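You operate a simulated robot arm through the tools that you are given. There is no shell and no other tool.

Carry out the task below with a simulated robot arm. There is one attempt and no reset: what you move stays moved.

JOB
Soap the yellow sponge and scrub the lime ring off the rim.
Fine: Run the sponge under the tap, put it back and leave the tap shut. Set down upright: yellow sponge. What is to be rubbed or washed off counts as gone when no trace of it is left.

The check looks at the end state, three seconds after you hand in, the way a careful person would. Anything else that was tipped, shoved, dropped, spilled or broken makes it a failure.

ROBOT AND FRAMES
A 6-joint arm with a two-finger gripper, fixed in place. Base frame: the origin is on the floor under the middle of its stand, x ahead of it, y to its left, z up. Lengths are in m, angles in rad, forces in N, time in s.
It reaches about 1.637 m from its shoulder. Its first joint turns from -2.897 to 2.897 rad. Payload 3.43 kg.
Tool frame: the origin (TCP) lies between the finger pads and is the grasp point; the fingertips stand 0.02 m ahead of it; z points along the fingers, y is the line along which they close. The gripper opens to 0.19 m; its body begins 0.248 m behind the TCP.
Orientation is told as [roll, pitch, yaw] about the base's x, y, z axes, in that order, counted from this pose: with the fingers straight down and closing along the base's y, the tool's x points along the base's -x, its y along +y and its z along -z.

CONTROLS
- The arm moves only by the tool apply_moves. Its argument "increments" is one flat list of numbers, 7 for each row, row after row: the shift along the base's x, y, z in cm, then the turn, a rotation vector about the base's x, y, z in rad, then the opening, from 0 (shut) to 1 (fully open). In form: [tx, ty, tz, wx, wy, wz, claw, tx, ty, tz, wx, wy, wz, claw, ...]. A call has 1 to 20 rows; each row is the pose to reach, as a shift and turn from the pose commanded when the call began. Each row takes 0.2 s and may step no farther than 0.05 m and 0.15 rad from the row before; otherwise, or with a gripper value out of range, the whole call is refused. Where a pose cannot be reached the arm comes as near as it can. A force on the tool above 70 N (or 10 N above the force at the start of the call, whichever is more), or a blocked arm, ends the call early, and 0.2 s more pass. The fingers move at their own pace (about 0.045 m/s each) and stop on an object; they squeeze with about 34 N. The grip force told is the motor's: it shows also when the fingers shut on nothing. Time passes only in rows, and 0.2 s behind the last, so rows that repeat a pose let the fingers close. The reply holds the time, the measured pose of the TCP, the force on the tool along the base axes, the opening and the grip force, in the units named above and with some noise, with the torque about the TCP (base axes, N m) and any sound that the robot's microphone picked up.
- Cameras (640 x 400 px; columns grow to the right, rows downward): "scene" is fixed at [0.2156, 0.6577, 1.6807]; the picture's right is [-0.39, -0.92, 0.00], its down [-0.59, 0.25, -0.77] and it looks along [0.70, -0.30, -0.64] (base axes); focal length 313 px, centre (320, 200). "wrist" rides on the gripper at [0.07, -0.008, -0.288] in the tool frame; the picture's right is [0.12, 0.99, 0.00], its down [-0.96, 0.11, -0.25] and it looks along [-0.25, 0.03, 0.97] (tool axes); focal length 261 px, centre (320, 200). There is no depth. A picture from a camera that has moved, and an enlarged one, comes with that camera's place and axes in the base frame and with its lens. The place of the scene camera against the robot may be out by one fixed shift of up to 0.025 m in any direction.
- grab_frame(camera): a new picture of that camera. It takes no simulated time.
- raise_lower(by): slides the trunk up (or, below 0, down) by that many m; the arm rides with it, the base frame stays. It gives what a move gives, with no picture.
- inspect(camera, box): a new picture of the part [left, top, right, bottom] of that camera's present view, enlarged. It takes no simulated time.
- job_done(): hands the job in; it is judged then, once.

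Nothing tells you positions but the pictures and the camera data. Unless the task says otherwise, let go and move clear before handing in.

The tools are called after "Request:" by a JSON object that holds its "fn" and its "kwargs". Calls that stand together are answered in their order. apply_moves: Moves the arm, as the interface text tells. Its arguments: {"type":"object","properties":{"increments":{"type":"array"}},"required":["increments"]} The other tools are called the same way: raise_lower (by) moves the trunk up or down; grab_frame (camera) takes a picture; inspect (camera, box) takes an enlarged picture of a part of a camera's view; job_done () hands the job in.

At the start:

```text
time_s: 0.0
ee_pos: [0.5048, 0.3056, 1.3603]
ee_rot: [-0.002, 0.001, 0.0]
force: [0.8, -1.0, 0.4]
ft_torque: [-0.01, 0.04, 0.01]
width: 0.1897
grip_force: 0.0
trunk travel left (down, up): [-0.189, 0.051]
```

scene: 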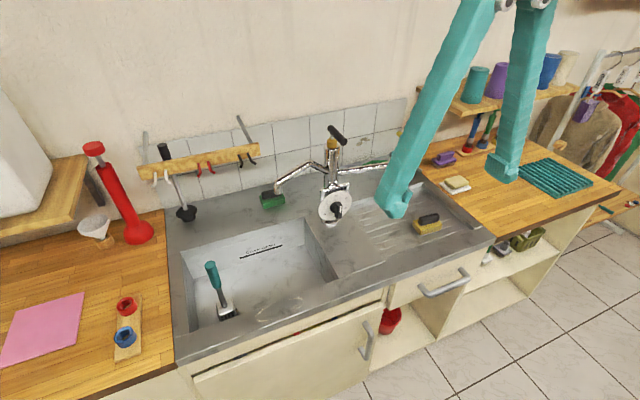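
wrist: 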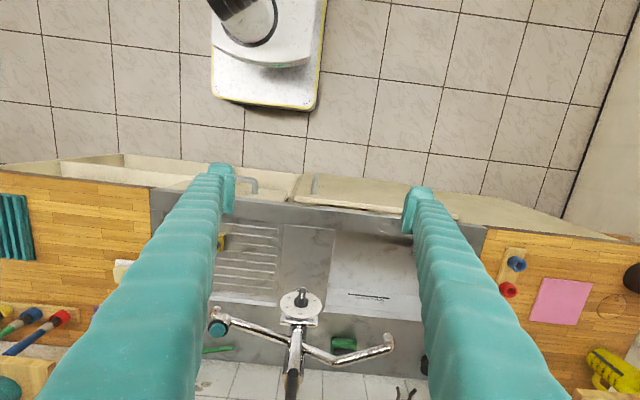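

I see a sink with a mixer tap, a yellow sponge on the drainboard, a green sponge behind the sink, a soap bar on the right and some marks near the sink rim. I'll look closer before moving.

Request:
{"fn": "inspect", "kwargs": {"camera": "scene", "box": [160, 200, 340, 340]}}

Request:
{"fn": "inspect", "kwargs": {"camera": "scene", "box": [260, 110, 400, 230]}}

Request:
{"fn": "inspect", "kwargs": {"camera": "scene", "box": [380, 130, 520, 250]}}

Request:
{"fn": "inspect", "kwargs": {"camera": "wrist", "box": [200, 200, 440, 400]}}

```text
2.86 times, centred on (250, 270) of scene
camera zoom: at [0.2156, 0.6577, 1.6807], right [-0.39, -0.92, 0.0], down [-0.59, 0.25, -0.77], along [0.7, -0.3, -0.64], focal length 894 px, centre (520, 0)
```

zoom: 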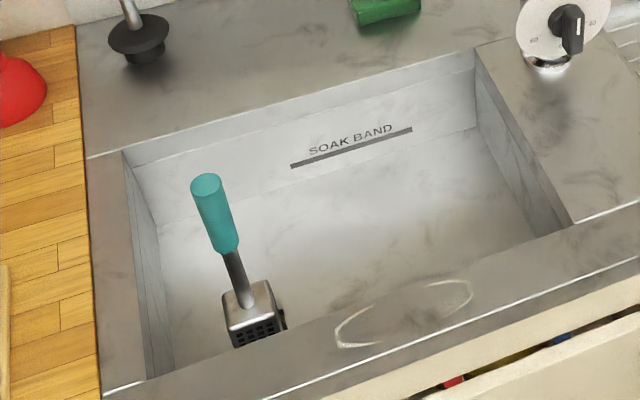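

```text
3.33 times, centred on (330, 170) of scene
camera zoom: at [0.2156, 0.6577, 1.6807], right [-0.39, -0.92, 0.0], down [-0.59, 0.25, -0.77], along [0.7, -0.3, -0.64], focal length 1043 px, centre (287, 300)
```

zoom: 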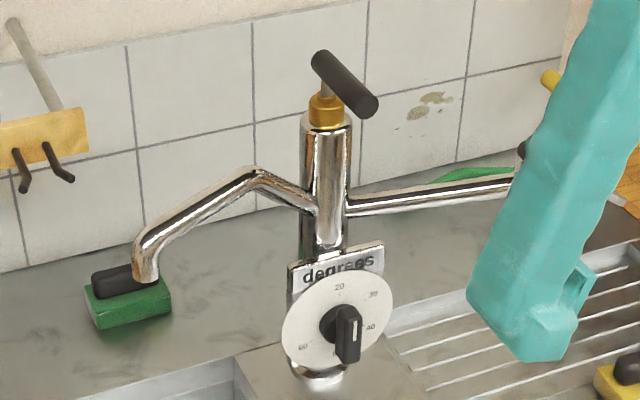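

```text
3.33 times, centred on (450, 190) of scene
camera zoom: at [0.2156, 0.6577, 1.6807], right [-0.39, -0.92, 0.0], down [-0.59, 0.25, -0.77], along [0.7, -0.3, -0.64], focal length 1043 px, centre (-113, 233)
```

zoom: 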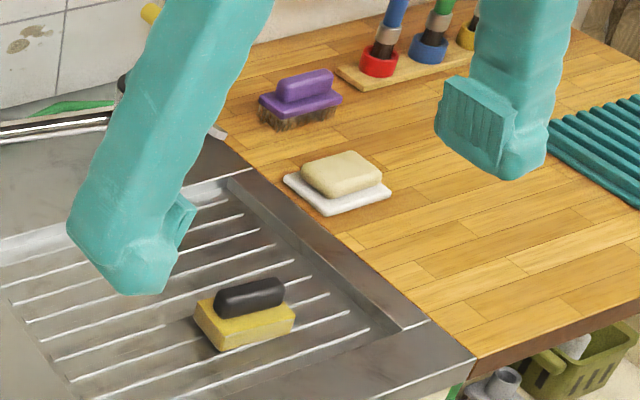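

```text
2.00 times, centred on (320, 300) of wrist
camera zoom: at [0.4334, 0.2971, 1.6474], right [-0.12, 0.99, 0.0], down [0.96, 0.11, 0.25], along [0.25, 0.03, -0.97], focal length 521 px, centre (320, 0)
```

zoom: 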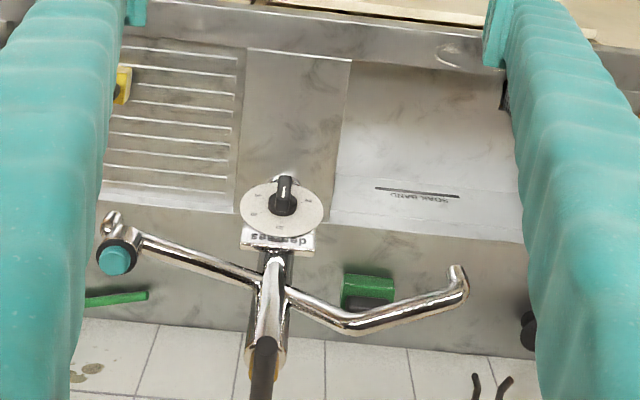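

The basin lies roughly at x 0.71–1.0, y 0.38–0.81, with the lime ring on the front rim near (0.68, 0.57). I'll zoom in on the tap handle, the ends of the two arms and the ring to learn how the tap works.

Request:
{"fn": "inspect", "kwargs": {"camera": "scene", "box": [310, 115, 360, 150]}}

Request:
{"fn": "inspect", "kwargs": {"camera": "scene", "box": [300, 170, 370, 230]}}

Request:
{"fn": "inspect", "kwargs": {"camera": "wrist", "box": [230, 280, 330, 400]}}

Request:
{"fn": "inspect", "kwargs": {"camera": "scene", "box": [240, 270, 320, 330]}}

Request:
{"fn": "inspect", "kwargs": {"camera": "wrist", "box": [190, 290, 260, 360]}}

```text
11.43 times, centred on (335, 132) of scene
camera zoom: at [0.2156, 0.6577, 1.6807], right [-0.39, -0.92, 0.0], down [-0.59, 0.25, -0.77], along [0.7, -0.3, -0.64], focal length 3575 px, centre (149, 971)
```

zoom: 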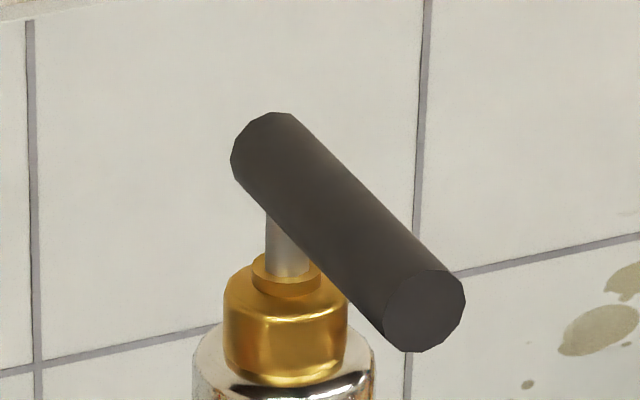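

```text
6.67 times, centred on (335, 200) of scene
camera zoom: at [0.2156, 0.6577, 1.6807], right [-0.39, -0.92, 0.0], down [-0.59, 0.25, -0.77], along [0.7, -0.3, -0.64], focal length 2086 px, centre (220, 200)
```

zoom: 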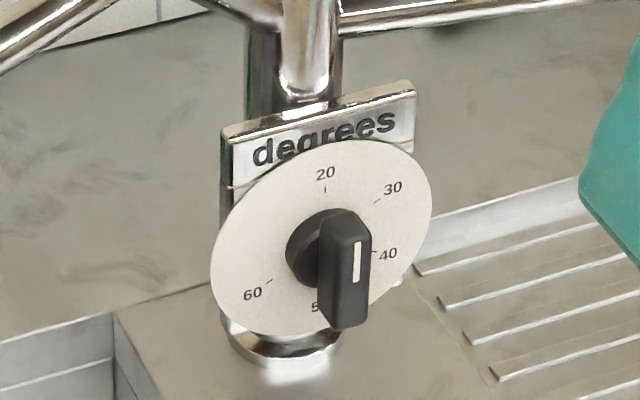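

```text
3.33 times, centred on (280, 340) of wrist
camera zoom: at [0.4334, 0.2971, 1.6474], right [-0.12, 0.99, 0.0], down [0.96, 0.11, 0.25], along [0.25, 0.03, -0.97], focal length 869 px, centre (453, -267)
```

zoom: 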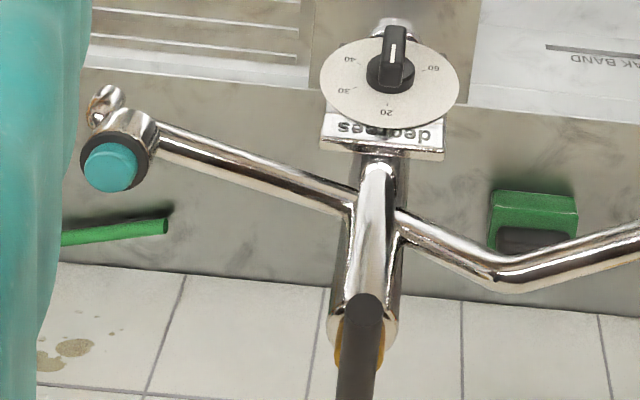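

```text
6.67 times, centred on (280, 300) of scene
camera zoom: at [0.2156, 0.6577, 1.6807], right [-0.39, -0.92, 0.0], down [-0.59, 0.25, -0.77], along [0.7, -0.3, -0.64], focal length 2086 px, centre (587, -467)
```

zoom: 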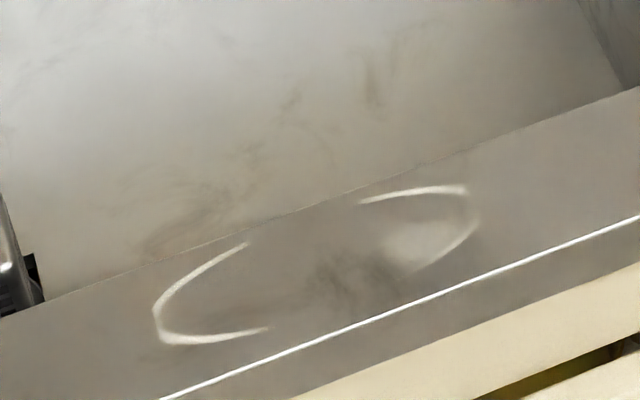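

```text
5.71 times, centred on (225, 325) of wrist
camera zoom: at [0.4334, 0.2971, 1.6474], right [-0.12, 0.99, 0.0], down [0.96, 0.11, 0.25], along [0.25, 0.03, -0.97], focal length 1489 px, centre (863, -514)
```

zoom: 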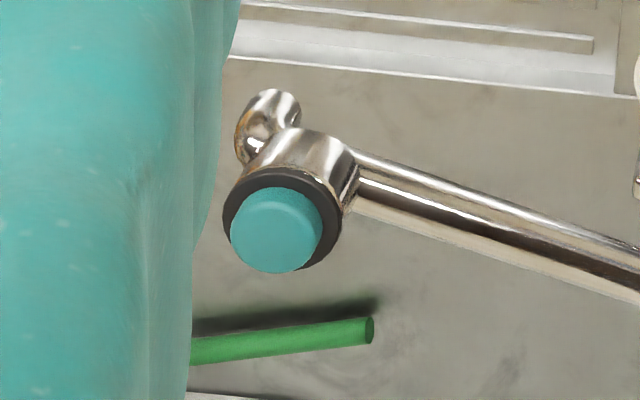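

The tap has a lever with a brass neck on top, and a right arm ending in a teal push button with a small nozzle. I'll tilt the gripper forward for a front view of the tap, keeping well short of it.

Request:
{"fn": "apply_moves", "kwargs": {"increments": [0, 0, 0, 0, -0.14, 0, 1, 0, 0, 0, 0, -0.28, 0, 1, 1, 0, -2, 0, -0.42, 0, 1, 2, 0, -4, 0, -0.56, 0, 1, 3, 0, -6, 0, -0.7, 0, 1, 4, 0, -8, 0, -0.84, 0, 1, 4, 0, -8, 0, -0.9, 0, 1]}}

Request:
{"fn": "grab_frame", "kwargs": {"camera": "wrist"}}

Request:
{"fn": "grab_frame", "kwargs": {"camera": "scene"}}

```text
time_s: 1.6
ee_pos: [0.5429, 0.3061, 1.2779]
ee_rot: [0.0, -0.902, 0.002]
force: [-0.9, -0.4, -0.5]
ft_torque: [-0.03, -0.01, -0.04]
width: 0.1902
grip_force: 0.0
trunk travel left (down, up): [-0.189, 0.051]
```

```text
taken
camera wrist: at [0.2746, 0.2972, 1.4021], right [-0.07, 0.99, -0.09], down [0.4, 0.12, 0.91], along [0.91, 0.03, -0.41], focal length 261 px, centre (320, 200)
```

wrist: 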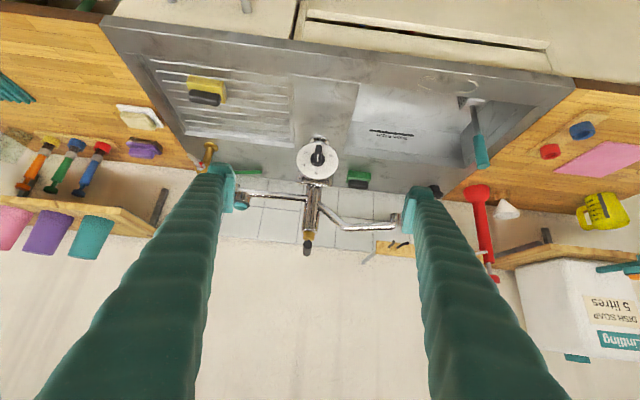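

```text
taken
```

scene: 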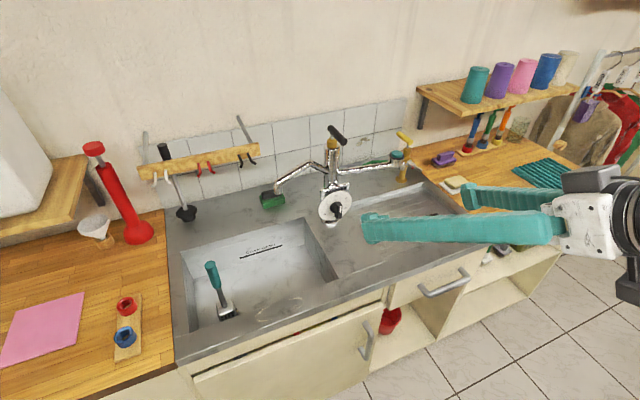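

Now I can see the tap from the front (the picture is upside down). I'll zoom in on the lever, the button and the brass item at the right.

Request:
{"fn": "inspect", "kwargs": {"camera": "wrist", "box": [260, 130, 420, 260]}}

Request:
{"fn": "inspect", "kwargs": {"camera": "wrist", "box": [110, 60, 260, 200]}}

Request:
{"fn": "inspect", "kwargs": {"camera": "scene", "box": [300, 115, 420, 230]}}

Request:
{"fn": "inspect", "kwargs": {"camera": "scene", "box": [370, 110, 510, 200]}}

Request:
{"fn": "inspect", "kwargs": {"camera": "wrist", "box": [490, 220, 640, 380]}}

```text
3.08 times, centred on (340, 195) of wrist
camera zoom: at [0.2746, 0.2972, 1.4021], right [-0.07, 0.99, -0.09], down [0.4, 0.12, 0.91], along [0.91, 0.03, -0.41], focal length 802 px, centre (258, 215)
```

zoom: 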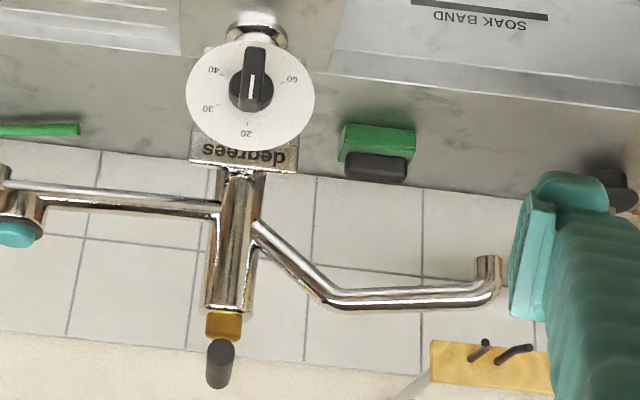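

```text
2.86 times, centred on (185, 130) of wrist
camera zoom: at [0.2746, 0.2972, 1.4021], right [-0.07, 0.99, -0.09], down [0.4, 0.12, 0.91], along [0.91, 0.03, -0.41], focal length 745 px, centre (706, 400)
```

zoom: 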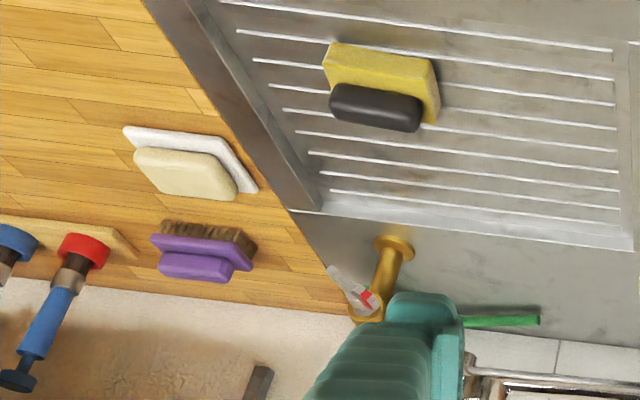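

```text
3.48 times, centred on (360, 172) of scene
camera zoom: at [0.2156, 0.6577, 1.6807], right [-0.39, -0.92, 0.0], down [-0.59, 0.25, -0.77], along [0.7, -0.3, -0.64], focal length 1088 px, centre (181, 296)
```

zoom: 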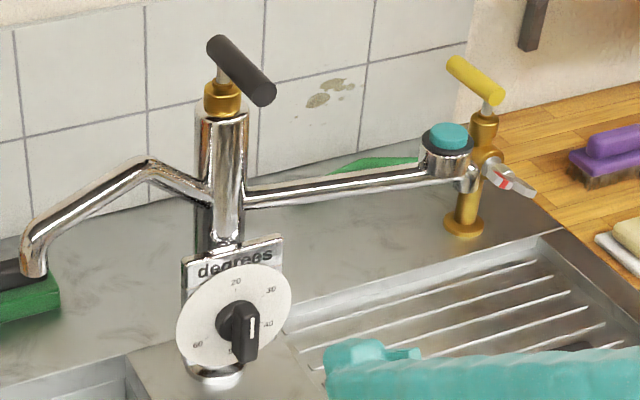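

```text
4.44 times, centred on (440, 155) of scene
camera zoom: at [0.2156, 0.6577, 1.6807], right [-0.39, -0.92, 0.0], down [-0.59, 0.25, -0.77], along [0.7, -0.3, -0.64], focal length 1390 px, centre (-213, 400)
```

zoom: 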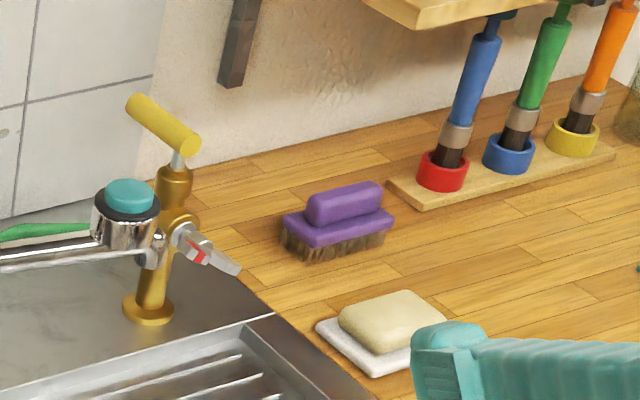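

```text
2.50 times, centred on (565, 300) of wrist
camera zoom: at [0.2746, 0.2972, 1.4021], right [-0.07, 0.99, -0.09], down [0.4, 0.12, 0.91], along [0.91, 0.03, -0.41], focal length 652 px, centre (-292, -50)
```

zoom: 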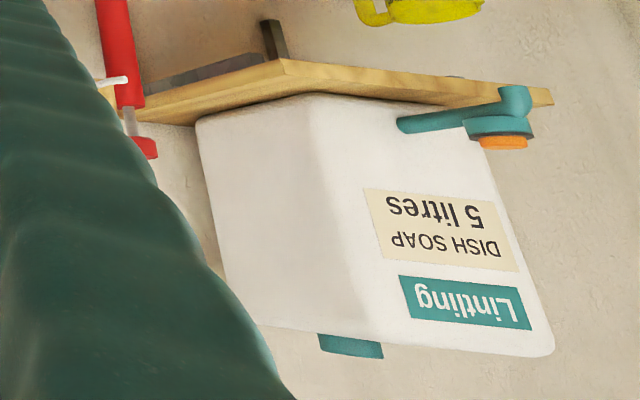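

There are two taps: the mixer (black T-handle, left spout over the basin) and a small brass tap at the right. I'll look very closely at the black handle from the front.

Request:
{"fn": "inspect", "kwargs": {"camera": "wrist", "box": [290, 220, 330, 260]}}

Request:
{"fn": "inspect", "kwargs": {"camera": "wrist", "box": [300, 60, 560, 200]}}

Request:
{"fn": "inspect", "kwargs": {"camera": "scene", "box": [385, 125, 435, 190]}}

```text
10.00 times, centred on (310, 240) of wrist
camera zoom: at [0.2746, 0.2972, 1.4021], right [-0.07, 0.99, -0.09], down [0.4, 0.12, 0.91], along [0.91, 0.03, -0.41], focal length 2606 px, centre (420, -200)
```

zoom: 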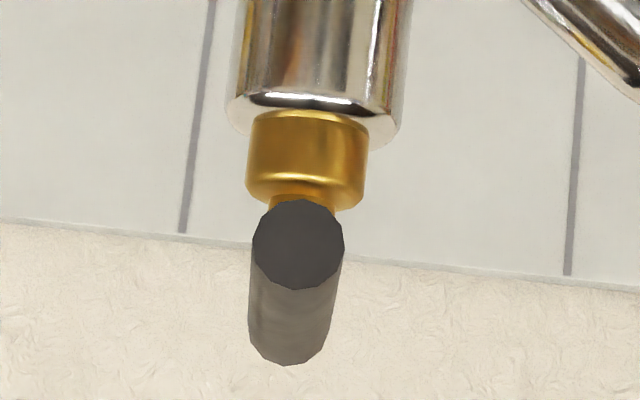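

```text
2.46 times, centred on (430, 130) of wrist
camera zoom: at [0.2746, 0.2972, 1.4021], right [-0.07, 0.99, -0.09], down [0.4, 0.12, 0.91], along [0.91, 0.03, -0.41], focal length 642 px, centre (49, 372)
```

zoom: 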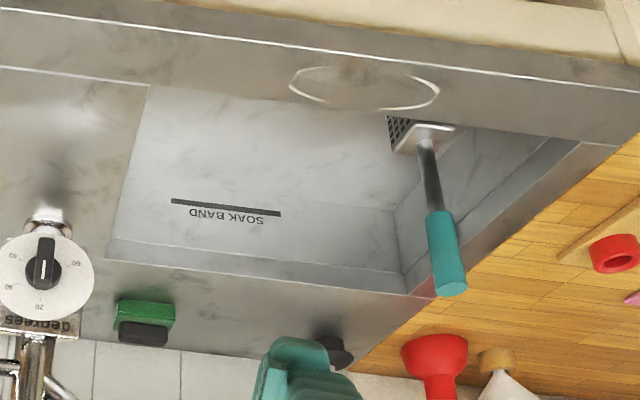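

```text
6.15 times, centred on (410, 158) of scene
camera zoom: at [0.2156, 0.6577, 1.6807], right [-0.39, -0.92, 0.0], down [-0.59, 0.25, -0.77], along [0.7, -0.3, -0.64], focal length 1925 px, centre (-234, 462)
```

zoom: 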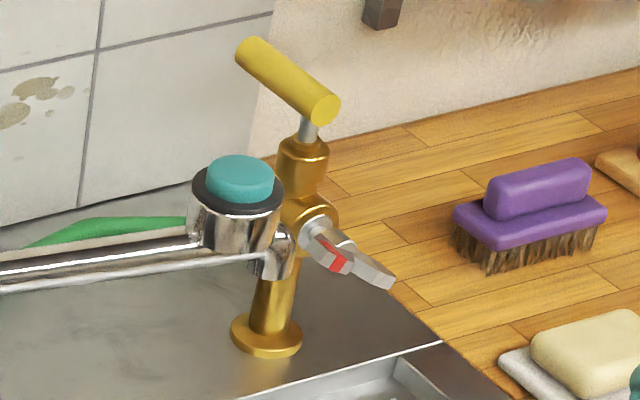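

The black lever is horizontal at z≈1.25, from x≈0.883 to 0.975 at y≈0.30, pivoting on a stem near x≈0.96. The sink deck is at z≈0.885. Next I'll look straight down at the sponge and soap.

Request:
{"fn": "apply_moves", "kwargs": {"increments": [2.25, -3.5, -1, 0, 0.1125, 0, 1, 4.5, -7, -2, 0, 0.225, 0, 1, 6.75, -10.5, -3, 0, 0.3375, 0, 1, 9, -14, -4, 0, 0.45, 0, 1, 11.25, -17.5, -5, 0, 0.5625, 0, 1, 13.5, -21, -6, 0, 0.675, 0, 1, 15.75, -24.5, -7, 0, 0.7875, 0, 1, 18, -28, -8, 0, 0.9, 0, 1]}}

Request:
{"fn": "grab_frame", "kwargs": {"camera": "wrist"}}

Request:
{"fn": "grab_frame", "kwargs": {"camera": "scene"}}

```text
time_s: 3.4
ee_pos: [0.7229, 0.0228, 1.2033]
ee_rot: [-0.001, 0.0, -0.001]
force: [-0.9, -1.3, 1.8]
ft_torque: [0.28, -0.39, 0.03]
width: 0.19
grip_force: 0.1
trunk travel left (down, up): [-0.189, 0.051]
```

```text
taken
camera wrist: at [0.6522, 0.0135, 1.4909], right [-0.12, 0.99, 0.0], down [0.96, 0.11, 0.25], along [0.25, 0.03, -0.97], focal length 261 px, centre (320, 200)
```

wrist: 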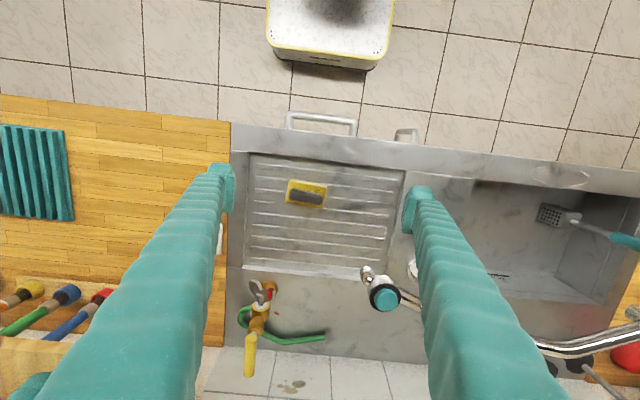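

```text
taken
```

scene: 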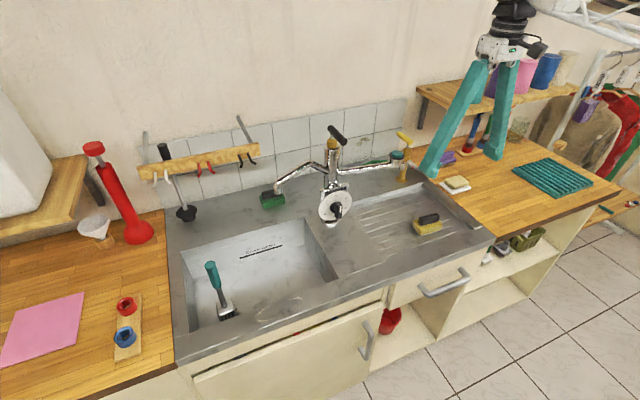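

The yellow sponge sits on the drainboard ribs. I'll zoom in on it and measure it.

Request:
{"fn": "inspect", "kwargs": {"camera": "wrist", "box": [240, 150, 370, 230]}}

Request:
{"fn": "inspect", "kwargs": {"camera": "wrist", "box": [220, 250, 420, 390]}}

Request:
{"fn": "inspect", "kwargs": {"camera": "scene", "box": [395, 195, 465, 245]}}

Request:
{"fn": "inspect", "kwargs": {"camera": "scene", "box": [420, 140, 500, 200]}}

```text
4.92 times, centred on (305, 190) of wrist
camera zoom: at [0.6522, 0.0135, 1.4909], right [-0.12, 0.99, 0.0], down [0.96, 0.11, 0.25], along [0.25, 0.03, -0.97], focal length 1283 px, centre (394, 249)
```

zoom: 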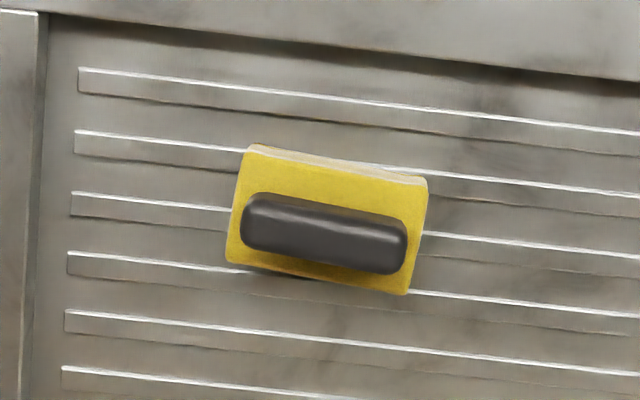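

```text
2.86 times, centred on (320, 320) of wrist
camera zoom: at [0.6522, 0.0135, 1.4909], right [-0.12, 0.99, 0.0], down [0.96, 0.11, 0.25], along [0.25, 0.03, -0.97], focal length 745 px, centre (320, -143)
```

zoom: 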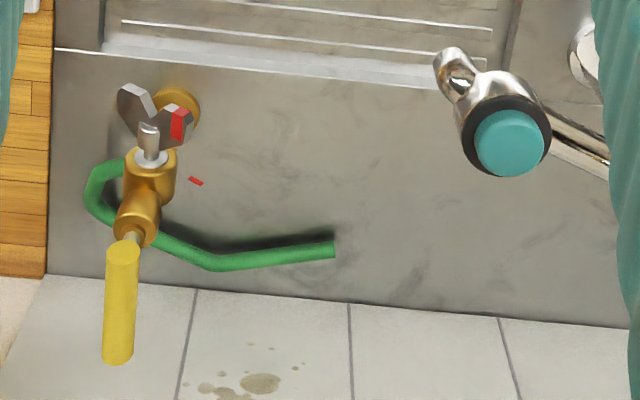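

```text
8.00 times, centred on (430, 220) of scene
camera zoom: at [0.2156, 0.6577, 1.6807], right [-0.39, -0.92, 0.0], down [-0.59, 0.25, -0.77], along [0.7, -0.3, -0.64], focal length 2503 px, centre (-560, 40)
```

zoom: 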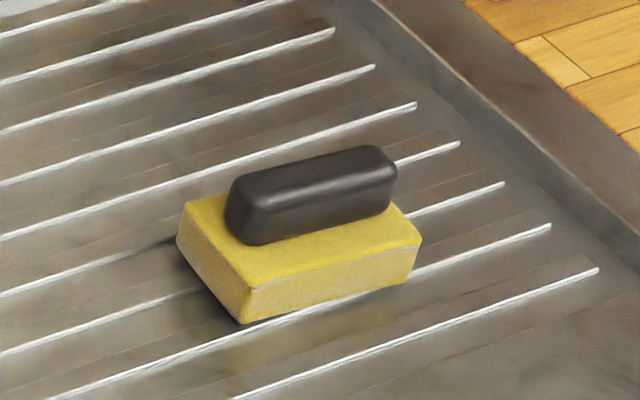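

```text
6.67 times, centred on (460, 170) of scene
camera zoom: at [0.2156, 0.6577, 1.6807], right [-0.39, -0.92, 0.0], down [-0.59, 0.25, -0.77], along [0.7, -0.3, -0.64], focal length 2086 px, centre (-613, 400)
```

zoom: 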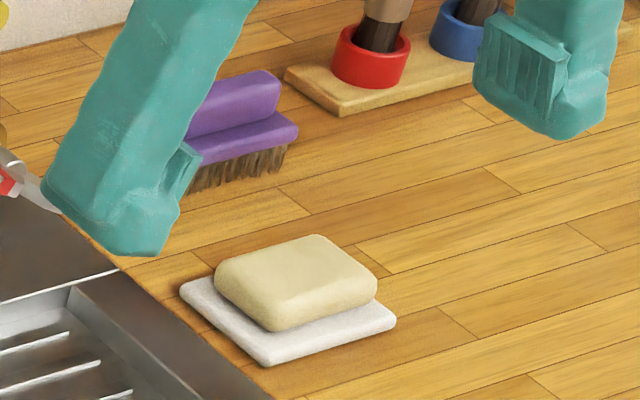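

The sponge is about 8.4 × 5.4 cm with its long side along y, centred near (0.793, 0.0). Before picking it up I'll find out how the lever works, so I'm moving over it with the fingers half closed.

Request:
{"fn": "apply_moves", "kwargs": {"increments": [0.7, 3.4, 2.5, 0, 0, 0, 0.6, 1.4, 6.9, 5, 0, 0, 0, 0.4, 2.1, 10.4, 7.5, 0, 0, 0, 0.35, 2.8, 13.9, 10, 0, 0, 0, 0.35, 3.5, 17.4, 12.5, 0, 0, 0, 0.35, 4.2, 20.9, 15, 0, 0, 0, 0.35, 4.9, 24.4, 17.5, 0, 0, 0, 0.35, 5.7, 27.8, 20, 0, 0, 0, 0.35]}}

Request:
{"fn": "grab_frame", "kwargs": {"camera": "wrist"}}

Request:
{"fn": "grab_frame", "kwargs": {"camera": "scene"}}

```text
time_s: 5.2
ee_pos: [0.7452, 0.2823, 1.3192]
ee_rot: [0.013, -0.028, -0.003]
force: [-0.3, -0.3, 0.0]
ft_torque: [0.13, 0.05, -0.01]
width: 0.0664
grip_force: 0.1
out of reach, approached as far as the arm can: row 5, 6, 7, 8
trunk travel left (down, up): [-0.189, 0.051]
```

```text
taken
camera wrist: at [0.6672, 0.2701, 1.6047], right [-0.12, 0.99, 0.01], down [0.95, 0.11, 0.28], along [0.27, 0.04, -0.96], focal length 261 px, centre (320, 200)
```

wrist: 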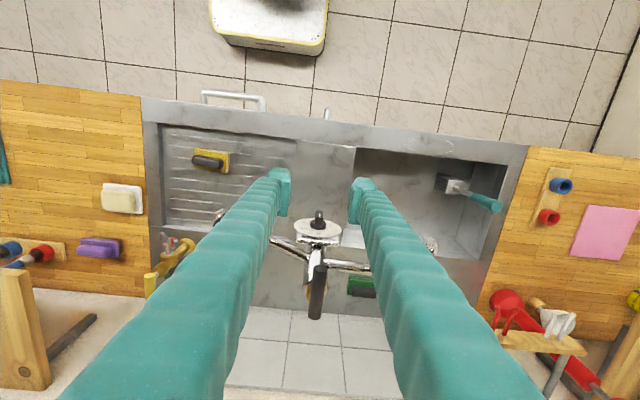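

```text
taken
```

scene: 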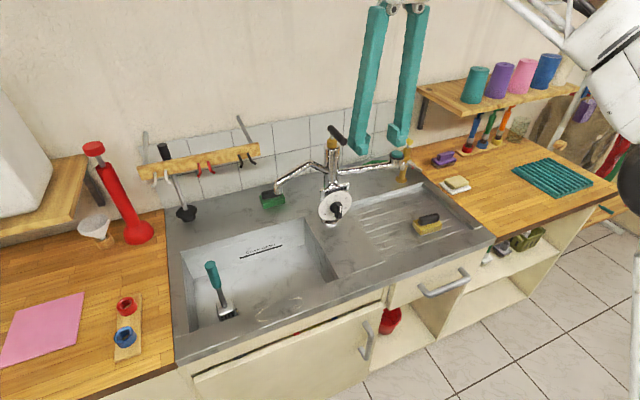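

Straight down at this height is near the reach limit, so I'll tilt the gripper forward and approach the lever from the front instead.

Request:
{"fn": "apply_moves", "kwargs": {"increments": [0, 0, -2, 0, -0.14, 0, 0.35, 0, 0, -4, 0, -0.28, 0, 0.35, 0, 0, -6, 0, -0.42, 0, 0.35, 0, 0, -8, 0, -0.56, 0, 0.35, 0, 0, -10, 0, -0.7, 0, 0.35, 0, 0, -10, 0, -0.8, 0, 0.35]}}

Request:
{"fn": "grab_frame", "kwargs": {"camera": "wrist"}}

Request:
{"fn": "grab_frame", "kwargs": {"camera": "scene"}}

```text
time_s: 6.6
ee_pos: [0.7474, 0.2835, 1.218]
ee_rot: [0.0, -0.802, 0.0]
force: [-0.4, 0.2, -0.1]
ft_torque: [-0.02, 0.02, -0.03]
width: 0.0664
grip_force: 0.0
trunk travel left (down, up): [-0.189, 0.051]
```

```text
taken
camera wrist: at [0.4922, 0.2733, 1.3672], right [-0.08, 0.99, -0.09], down [0.49, 0.12, 0.86], along [0.87, 0.03, -0.5], focal length 261 px, centre (320, 200)
```

wrist: 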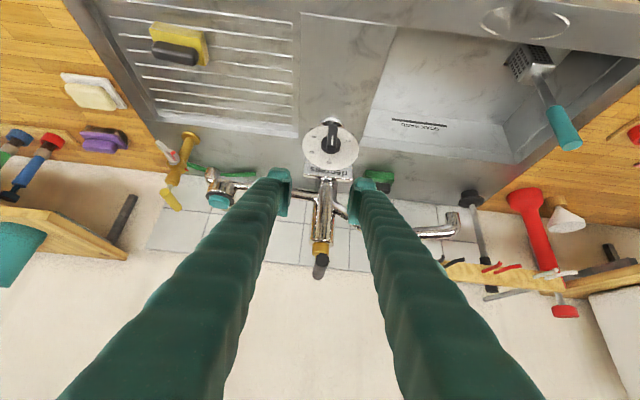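

```text
taken
```

scene: 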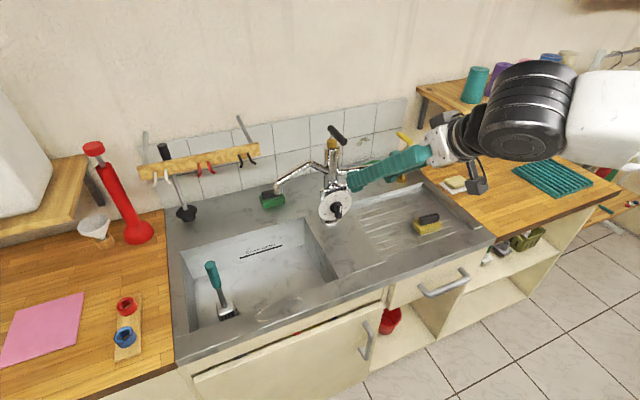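

The command frame follows the pose actually reached, so the TCP is at (0.747, 0.284, 1.218). I'll measure the lever again from this view.

Request:
{"fn": "inspect", "kwargs": {"camera": "wrist", "box": [280, 170, 360, 290]}}

Request:
{"fn": "inspect", "kwargs": {"camera": "wrist", "box": [380, 0, 640, 160]}}

Request:
{"fn": "inspect", "kwargs": {"camera": "wrist", "box": [40, 60, 220, 180]}}

```text
3.33 times, centred on (320, 230) of wrist
camera zoom: at [0.4922, 0.2733, 1.3672], right [-0.08, 0.99, -0.09], down [0.49, 0.12, 0.86], along [0.87, 0.03, -0.5], focal length 869 px, centre (320, 100)
```

zoom: 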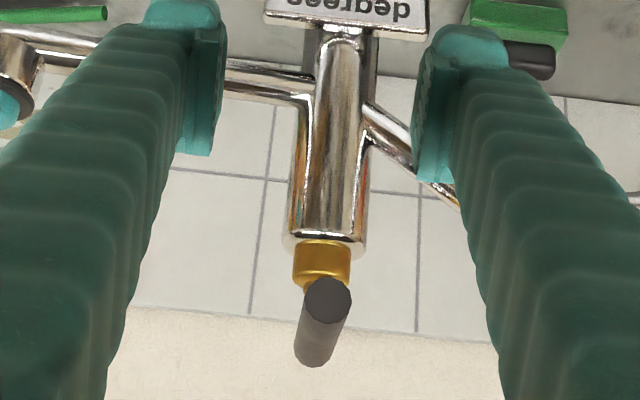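

```text
2.46 times, centred on (510, 80) of wrist
camera zoom: at [0.4922, 0.2733, 1.3672], right [-0.08, 0.99, -0.09], down [0.49, 0.12, 0.86], along [0.87, 0.03, -0.5], focal length 642 px, centre (-148, 495)
```

zoom: 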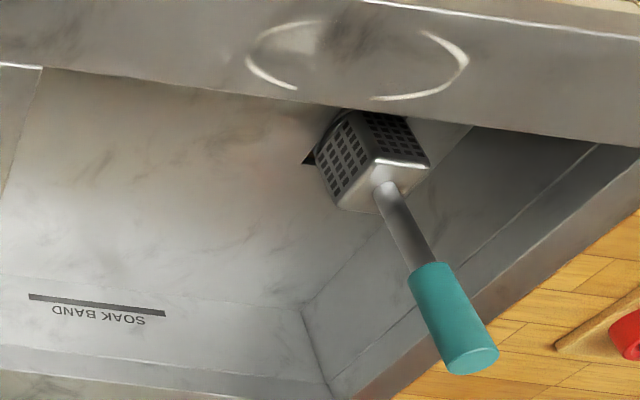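

```text
3.33 times, centred on (130, 120) of wrist
camera zoom: at [0.4922, 0.2733, 1.3672], right [-0.08, 0.99, -0.09], down [0.49, 0.12, 0.86], along [0.87, 0.03, -0.5], focal length 869 px, centre (953, 467)
```

zoom: 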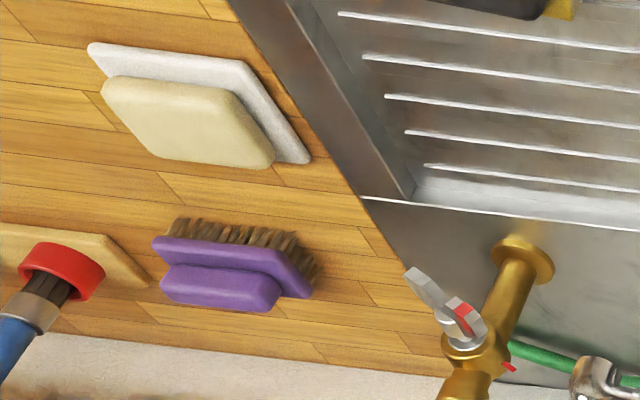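

The lever's front end is at (0.883, 0.3005, 1.246) and it's about 2.2 cm thick. I'll bring the open fingers just in front of it.

Request:
{"fn": "apply_moves", "kwargs": {"increments": [3.1, 0.6, 0.95, 0, 0, 0, 0.35, 6.2, 1.2, 1.9, 0, 0, 0, 0.35, 9.3, 1.7, 2.85, 0, 0, 0, 0.35]}}

Request:
{"fn": "grab_frame", "kwargs": {"camera": "wrist"}}

Request:
{"fn": "inspect", "kwargs": {"camera": "scene", "box": [280, 100, 420, 240]}}

```text
time_s: 7.4
ee_pos: [0.8366, 0.3, 1.2469]
ee_rot: [0.001, -0.8, -0.003]
force: [-0.3, -0.4, 0.7]
ft_torque: [0.01, 0.02, 0.03]
width: 0.0665
grip_force: 0.0
trunk travel left (down, up): [-0.189, 0.051]
```

```text
taken
camera wrist: at [0.583, 0.2909, 1.3973], right [-0.08, 0.99, -0.09], down [0.49, 0.11, 0.86], along [0.87, 0.03, -0.5], focal length 261 px, centre (320, 200)
```

wrist: 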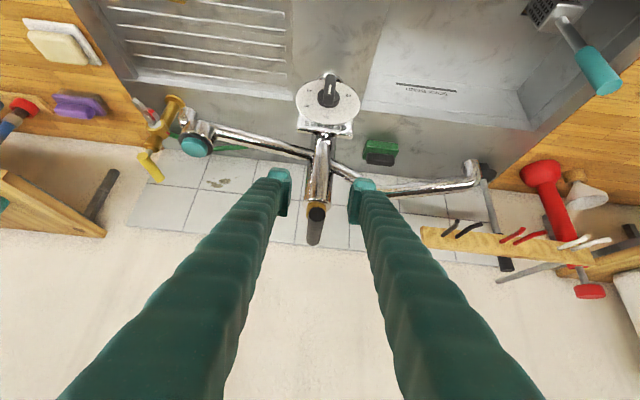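

```text
2.86 times, centred on (350, 170) of scene
camera zoom: at [0.2156, 0.6577, 1.6807], right [-0.39, -0.92, 0.0], down [-0.59, 0.25, -0.77], along [0.7, -0.3, -0.64], focal length 894 px, centre (234, 286)
```

zoom: 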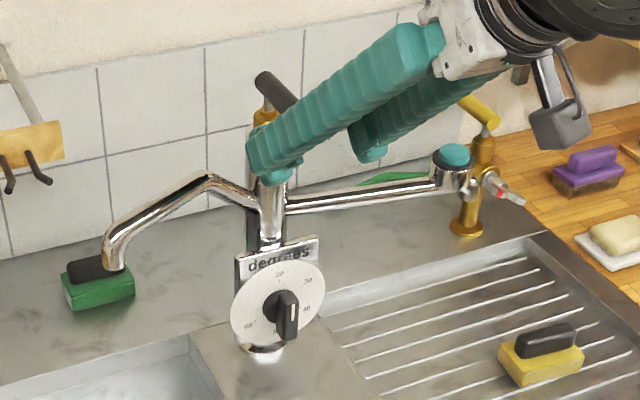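

The lever end is centred between the fingers. I'll go 5 cm further in and close on it.

Request:
{"fn": "apply_moves", "kwargs": {"increments": [2.6, 0, 0, 0, 0, 0, 0.35, 5.2, 0, 0, 0, 0, 0, 0.35, 5.2, 0, 0, 0, 0, 0, 0.05, 5.2, 0, 0, 0, 0, 0, 0.05, 5.2, 0, 0, 0, 0, 0, 0.05, 5.2, 0, 0, 0, 0, 0, 0.05]}}

Request:
{"fn": "grab_frame", "kwargs": {"camera": "wrist"}}

Request:
{"fn": "inspect", "kwargs": {"camera": "scene", "box": [280, 100, 420, 240]}}

```text
time_s: 8.8
ee_pos: [0.8924, 0.2993, 1.2454]
ee_rot: [0.0, -0.798, -0.003]
force: [-1.8, -3.6, 0.5]
ft_torque: [0.01, 0.02, -0.04]
width: 0.0207
grip_force: 38.4
trunk travel left (down, up): [-0.189, 0.051]
```

```text
taken
camera wrist: at [0.6368, 0.2909, 1.3953], right [-0.08, 0.99, -0.09], down [0.49, 0.11, 0.86], along [0.87, 0.03, -0.5], focal length 261 px, centre (320, 200)
```

wrist: 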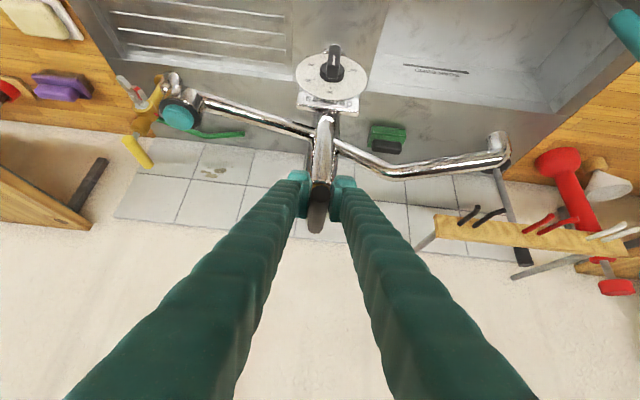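

```text
2.86 times, centred on (350, 170) of scene
camera zoom: at [0.2156, 0.6577, 1.6807], right [-0.39, -0.92, 0.0], down [-0.59, 0.25, -0.77], along [0.7, -0.3, -0.64], focal length 894 px, centre (234, 286)
```

zoom: 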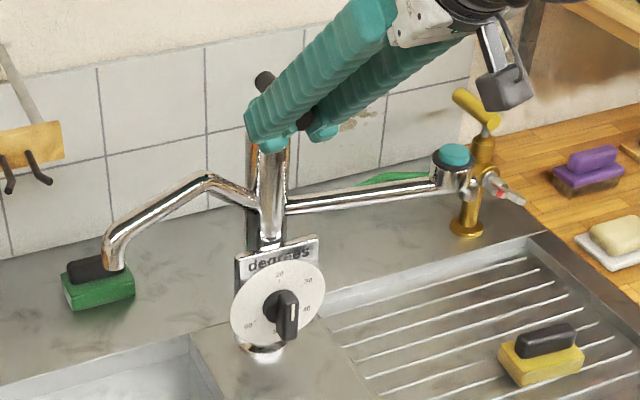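

I have the lever (2.1 cm thick). I'll try a small counterclockwise turn about the stem and read the forces.

Request:
{"fn": "apply_moves", "kwargs": {"increments": [0.03, -0.5, 0, 0, 0, 0.075, 0.05, 0.08, -1.0, 0, 0, 0, 0.15, 0.05]}}

Request:
{"fn": "inspect", "kwargs": {"camera": "scene", "box": [240, 100, 380, 260]}}

```text
time_s: 9.4
ee_pos: [0.8918, 0.2903, 1.2452]
ee_rot: [-0.001, -0.799, 0.149]
force: [-3.2, 1.8, -4.3]
ft_torque: [0.05, 0.0, 0.06]
width: 0.0203
grip_force: 45.0
trunk travel left (down, up): [-0.189, 0.051]
```

```text
2.50 times, centred on (310, 180) of scene
camera zoom: at [0.2156, 0.6577, 1.6807], right [-0.39, -0.92, 0.0], down [-0.59, 0.25, -0.77], along [0.7, -0.3, -0.64], focal length 782 px, centre (345, 250)
```

zoom: 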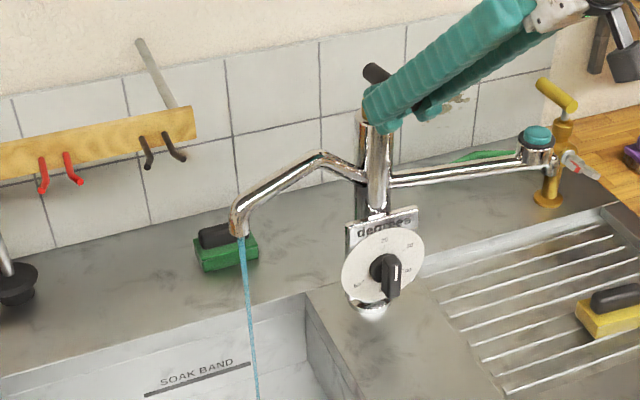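

A small counterclockwise turn opens it: a thin stream falls from the left spout into the basin. I'll turn it back and check that it stops.

Request:
{"fn": "inspect", "kwargs": {"camera": "scene", "box": [160, 150, 380, 330]}}

Request:
{"fn": "apply_moves", "kwargs": {"increments": [-0.05, 0.5, 0, 0, 0, -0.075, 0.05, -0.08, 1.0, 0, 0, 0, -0.15, 0.05]}}

Request:
{"fn": "inspect", "kwargs": {"camera": "scene", "box": [240, 100, 380, 260]}}

Request:
{"fn": "grab_frame", "kwargs": {"camera": "wrist"}}

```text
2.22 times, centred on (270, 240) of scene
camera zoom: at [0.2156, 0.6577, 1.6807], right [-0.39, -0.92, 0.0], down [-0.59, 0.25, -0.77], along [0.7, -0.3, -0.64], focal length 695 px, centre (431, 111)
```

zoom: 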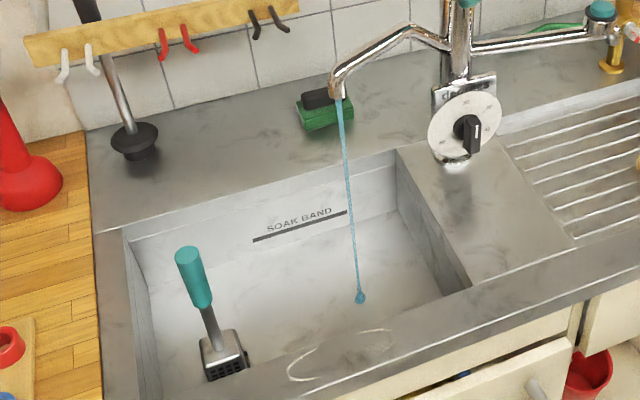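

```text
time_s: 10.0
ee_pos: [0.8919, 0.2996, 1.2445]
ee_rot: [-0.001, -0.8, -0.001]
force: [2.5, -3.0, -7.8]
ft_torque: [0.07, 0.2, -0.21]
width: 0.0206
grip_force: 44.4
trunk travel left (down, up): [-0.189, 0.051]
```

```text
2.50 times, centred on (310, 180) of scene
camera zoom: at [0.2156, 0.6577, 1.6807], right [-0.39, -0.92, 0.0], down [-0.59, 0.25, -0.77], along [0.7, -0.3, -0.64], focal length 782 px, centre (345, 250)
```

zoom: 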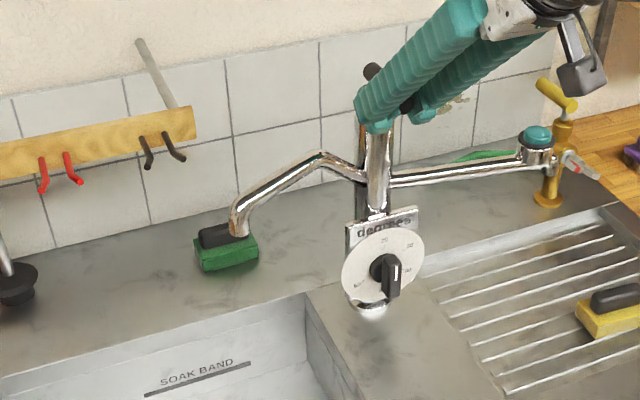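

```text
taken
camera wrist: at [0.6369, 0.2907, 1.3958], right [-0.08, 0.99, -0.09], down [0.49, 0.11, 0.86], along [0.87, 0.03, -0.5], focal length 261 px, centre (320, 200)
```

wrist: 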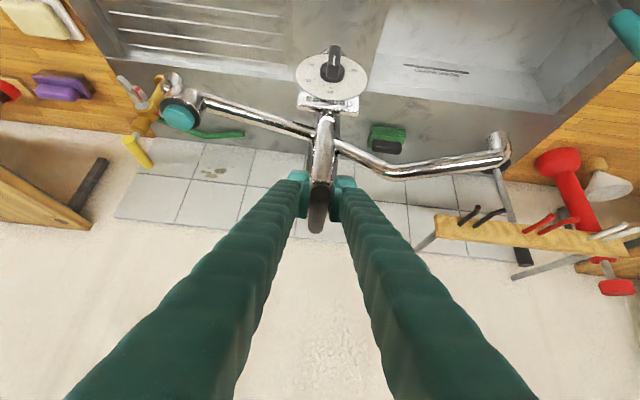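

The water stops when the lever is back, so the tap works as expected. Before going for the soap I'll check where the shelf is, since the gripper body has to fit under or in front of it.

Request:
{"fn": "inspect", "kwargs": {"camera": "scene", "box": [400, 40, 600, 200]}}

Request:
{"fn": "inspect", "kwargs": {"camera": "wrist", "box": [0, 100, 220, 260]}}

```text
2.50 times, centred on (500, 120) of scene
camera zoom: at [0.2156, 0.6577, 1.6807], right [-0.39, -0.92, 0.0], down [-0.59, 0.25, -0.77], along [0.7, -0.3, -0.64], focal length 782 px, centre (-130, 400)
```

zoom: 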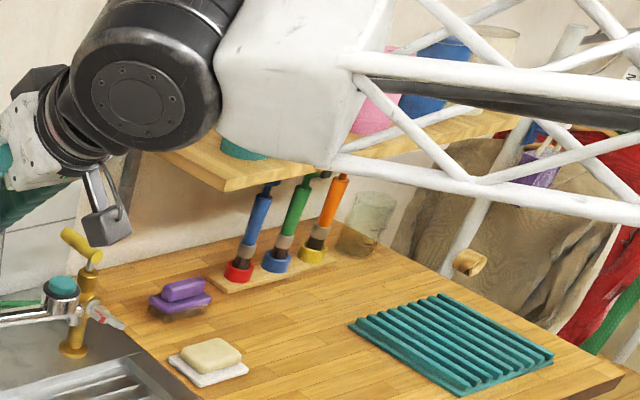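

```text
2.50 times, centred on (110, 180) of wrist
camera zoom: at [0.6369, 0.2907, 1.3958], right [-0.08, 0.99, -0.09], down [0.49, 0.11, 0.86], along [0.87, 0.03, -0.5], focal length 652 px, centre (845, 250)
```

zoom: 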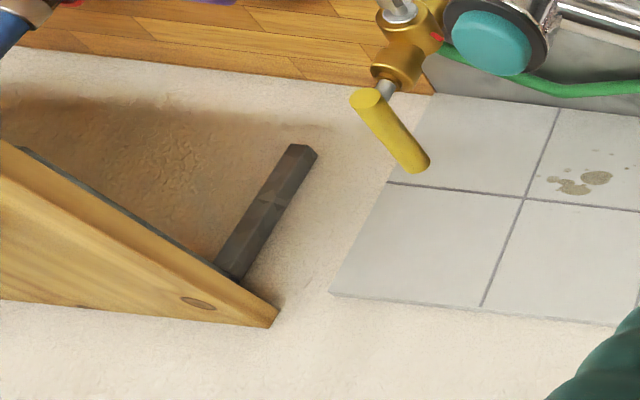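

The shelf overhangs the back of the right counter, so I'll keep the gripper tilted toward me for all the sponge work. Now I'll open the tap slightly, let go of the lever and back straight out along it.

Request:
{"fn": "apply_moves", "kwargs": {"increments": [0.03, -0.5, 0, 0, 0, 0.075, 0.05, 0.08, -1.0, 0, 0, 0, 0.15, 0.05, 0.08, -1.0, 0, 0, 0, 0.15, 0.35, 0.08, -1.0, 0, 0, 0, 0.15, 0.35, 0.08, -1.0, 0, 0, 0, 0.15, 0.35, 0.08, -1.0, 0, 0, 0, 0.15, 0.35, -4.4, -1.67, 0, 0, 0, 0.15, 0.35, -8.8, -2.34, 0, 0, 0, 0.15, 0.35, -12, -2.8, 0, 0, 0, 0.15, 0.35]}}

Request:
{"fn": "grab_frame", "kwargs": {"camera": "scene"}}

Request:
{"fn": "grab_frame", "kwargs": {"camera": "wrist"}}

```text
time_s: 12.0
ee_pos: [0.772, 0.2723, 1.2469]
ee_rot: [0.0, -0.798, 0.149]
force: [1.1, 0.9, -1.4]
ft_torque: [-0.04, 0.04, -0.01]
width: 0.0667
grip_force: 0.0
trunk travel left (down, up): [-0.189, 0.051]
```

```text
taken
```

scene: 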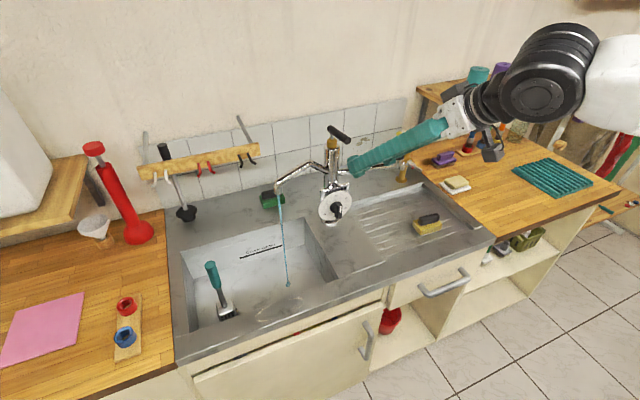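

```text
taken
camera wrist: at [0.5217, 0.225, 1.3972], right [-0.23, 0.97, -0.09], down [0.47, 0.19, 0.86], along [0.85, 0.16, -0.5], focal length 261 px, centre (320, 200)
```

wrist: 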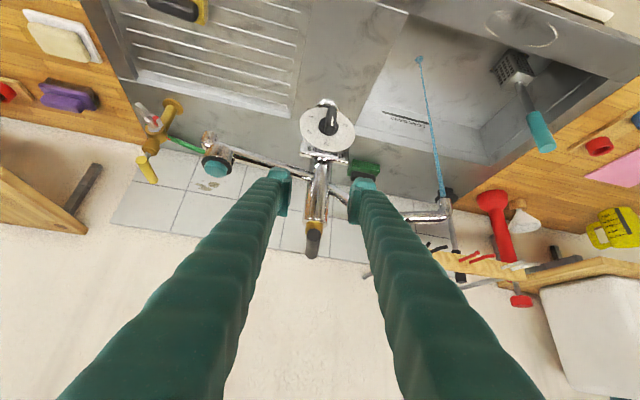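

The stream runs thinly into the basin and the tap stays open by itself. I'll move to a point above the yellow sponge with a 0.6 rad tilt and the fingers lined up with the ends of its handle.

Request:
{"fn": "apply_moves", "kwargs": {"increments": [0, -3.4, -2.4, -0.001, 0.025, -0.024, 0.65, 0, -6.8, -4.8, -0.003, 0.05, -0.048, 0.65, 0.1, -10.2, -7.2, -0.004, 0.075, -0.071, 0.65, 0.1, -13.6, -9.6, -0.005, 0.1, -0.095, 0.65, 0.2, -17, -12, -0.007, 0.125, -0.119, 0.65, 0.2, -20.4, -14.4, -0.008, 0.15, -0.143, 0.65, 0.3, -23.8, -16.8, -0.01, 0.175, -0.167, 0.65, 0.3, -27.2, -18.7, -0.011, 0.2, -0.19, 0.65]}}

Request:
{"fn": "grab_frame", "kwargs": {"camera": "wrist"}}

Request:
{"fn": "grab_frame", "kwargs": {"camera": "scene"}}

```text
time_s: 13.8
ee_pos: [0.7743, -0.0001, 1.0592]
ee_rot: [-0.001, -0.601, -0.042]
force: [0.1, -0.3, -0.1]
ft_torque: [-0.07, 0.0, -0.02]
width: 0.1238
grip_force: 0.0
trunk travel left (down, up): [-0.189, 0.051]
```

```text
taken
camera wrist: at [0.5545, 0.0003, 1.2572], right [-0.06, 1.0, -0.07], down [0.66, 0.09, 0.75], along [0.75, 0.0, -0.66], focal length 261 px, centre (320, 200)
```

wrist: 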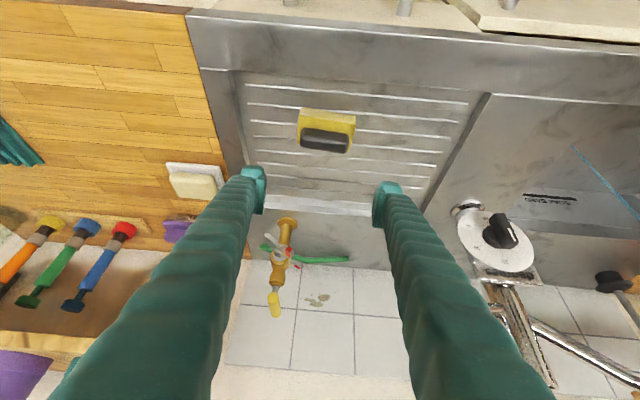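

```text
taken
```

scene: 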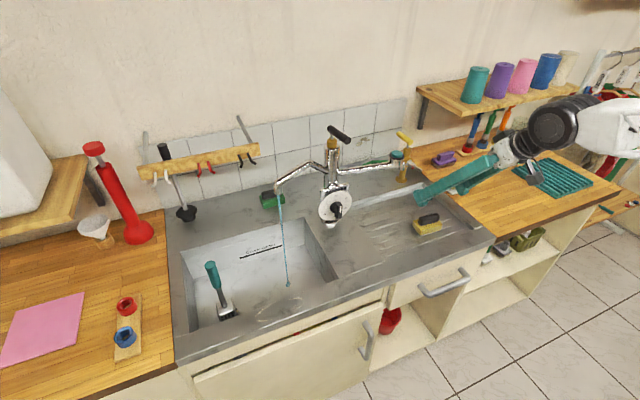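

Request:
{"fn": "inspect", "kwargs": {"camera": "wrist", "box": [280, 90, 380, 170]}}

Request:
{"fn": "inspect", "kwargs": {"camera": "scene", "box": [390, 170, 470, 240]}}

```text
5.00 times, centred on (330, 130) of wrist
camera zoom: at [0.5545, 0.0003, 1.2572], right [-0.06, 1.0, -0.07], down [0.66, 0.09, 0.75], along [0.75, 0.0, -0.66], focal length 1303 px, centre (270, 550)
```

zoom: 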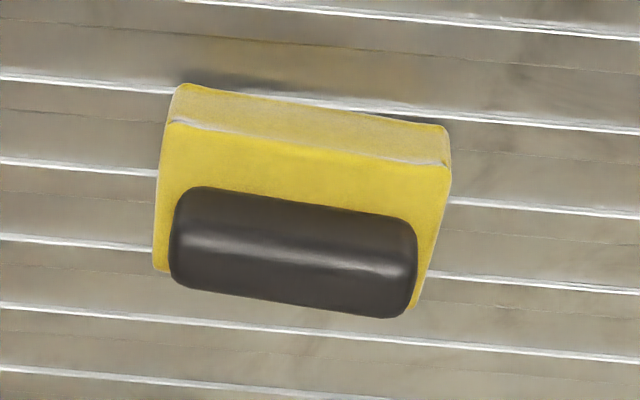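

```text
5.71 times, centred on (430, 205) of scene
camera zoom: at [0.2156, 0.6577, 1.6807], right [-0.39, -0.92, 0.0], down [-0.59, 0.25, -0.77], along [0.7, -0.3, -0.64], focal length 1788 px, centre (-309, 171)
```

zoom: 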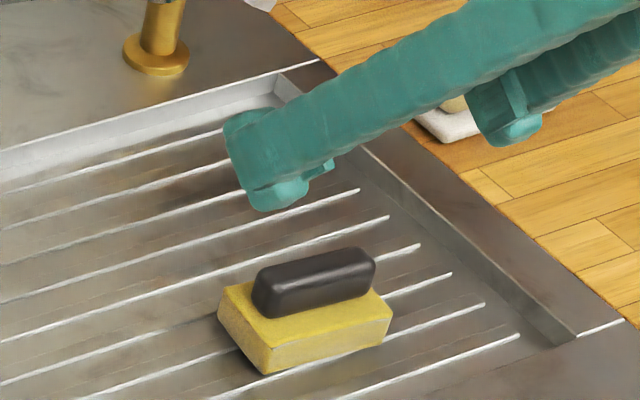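

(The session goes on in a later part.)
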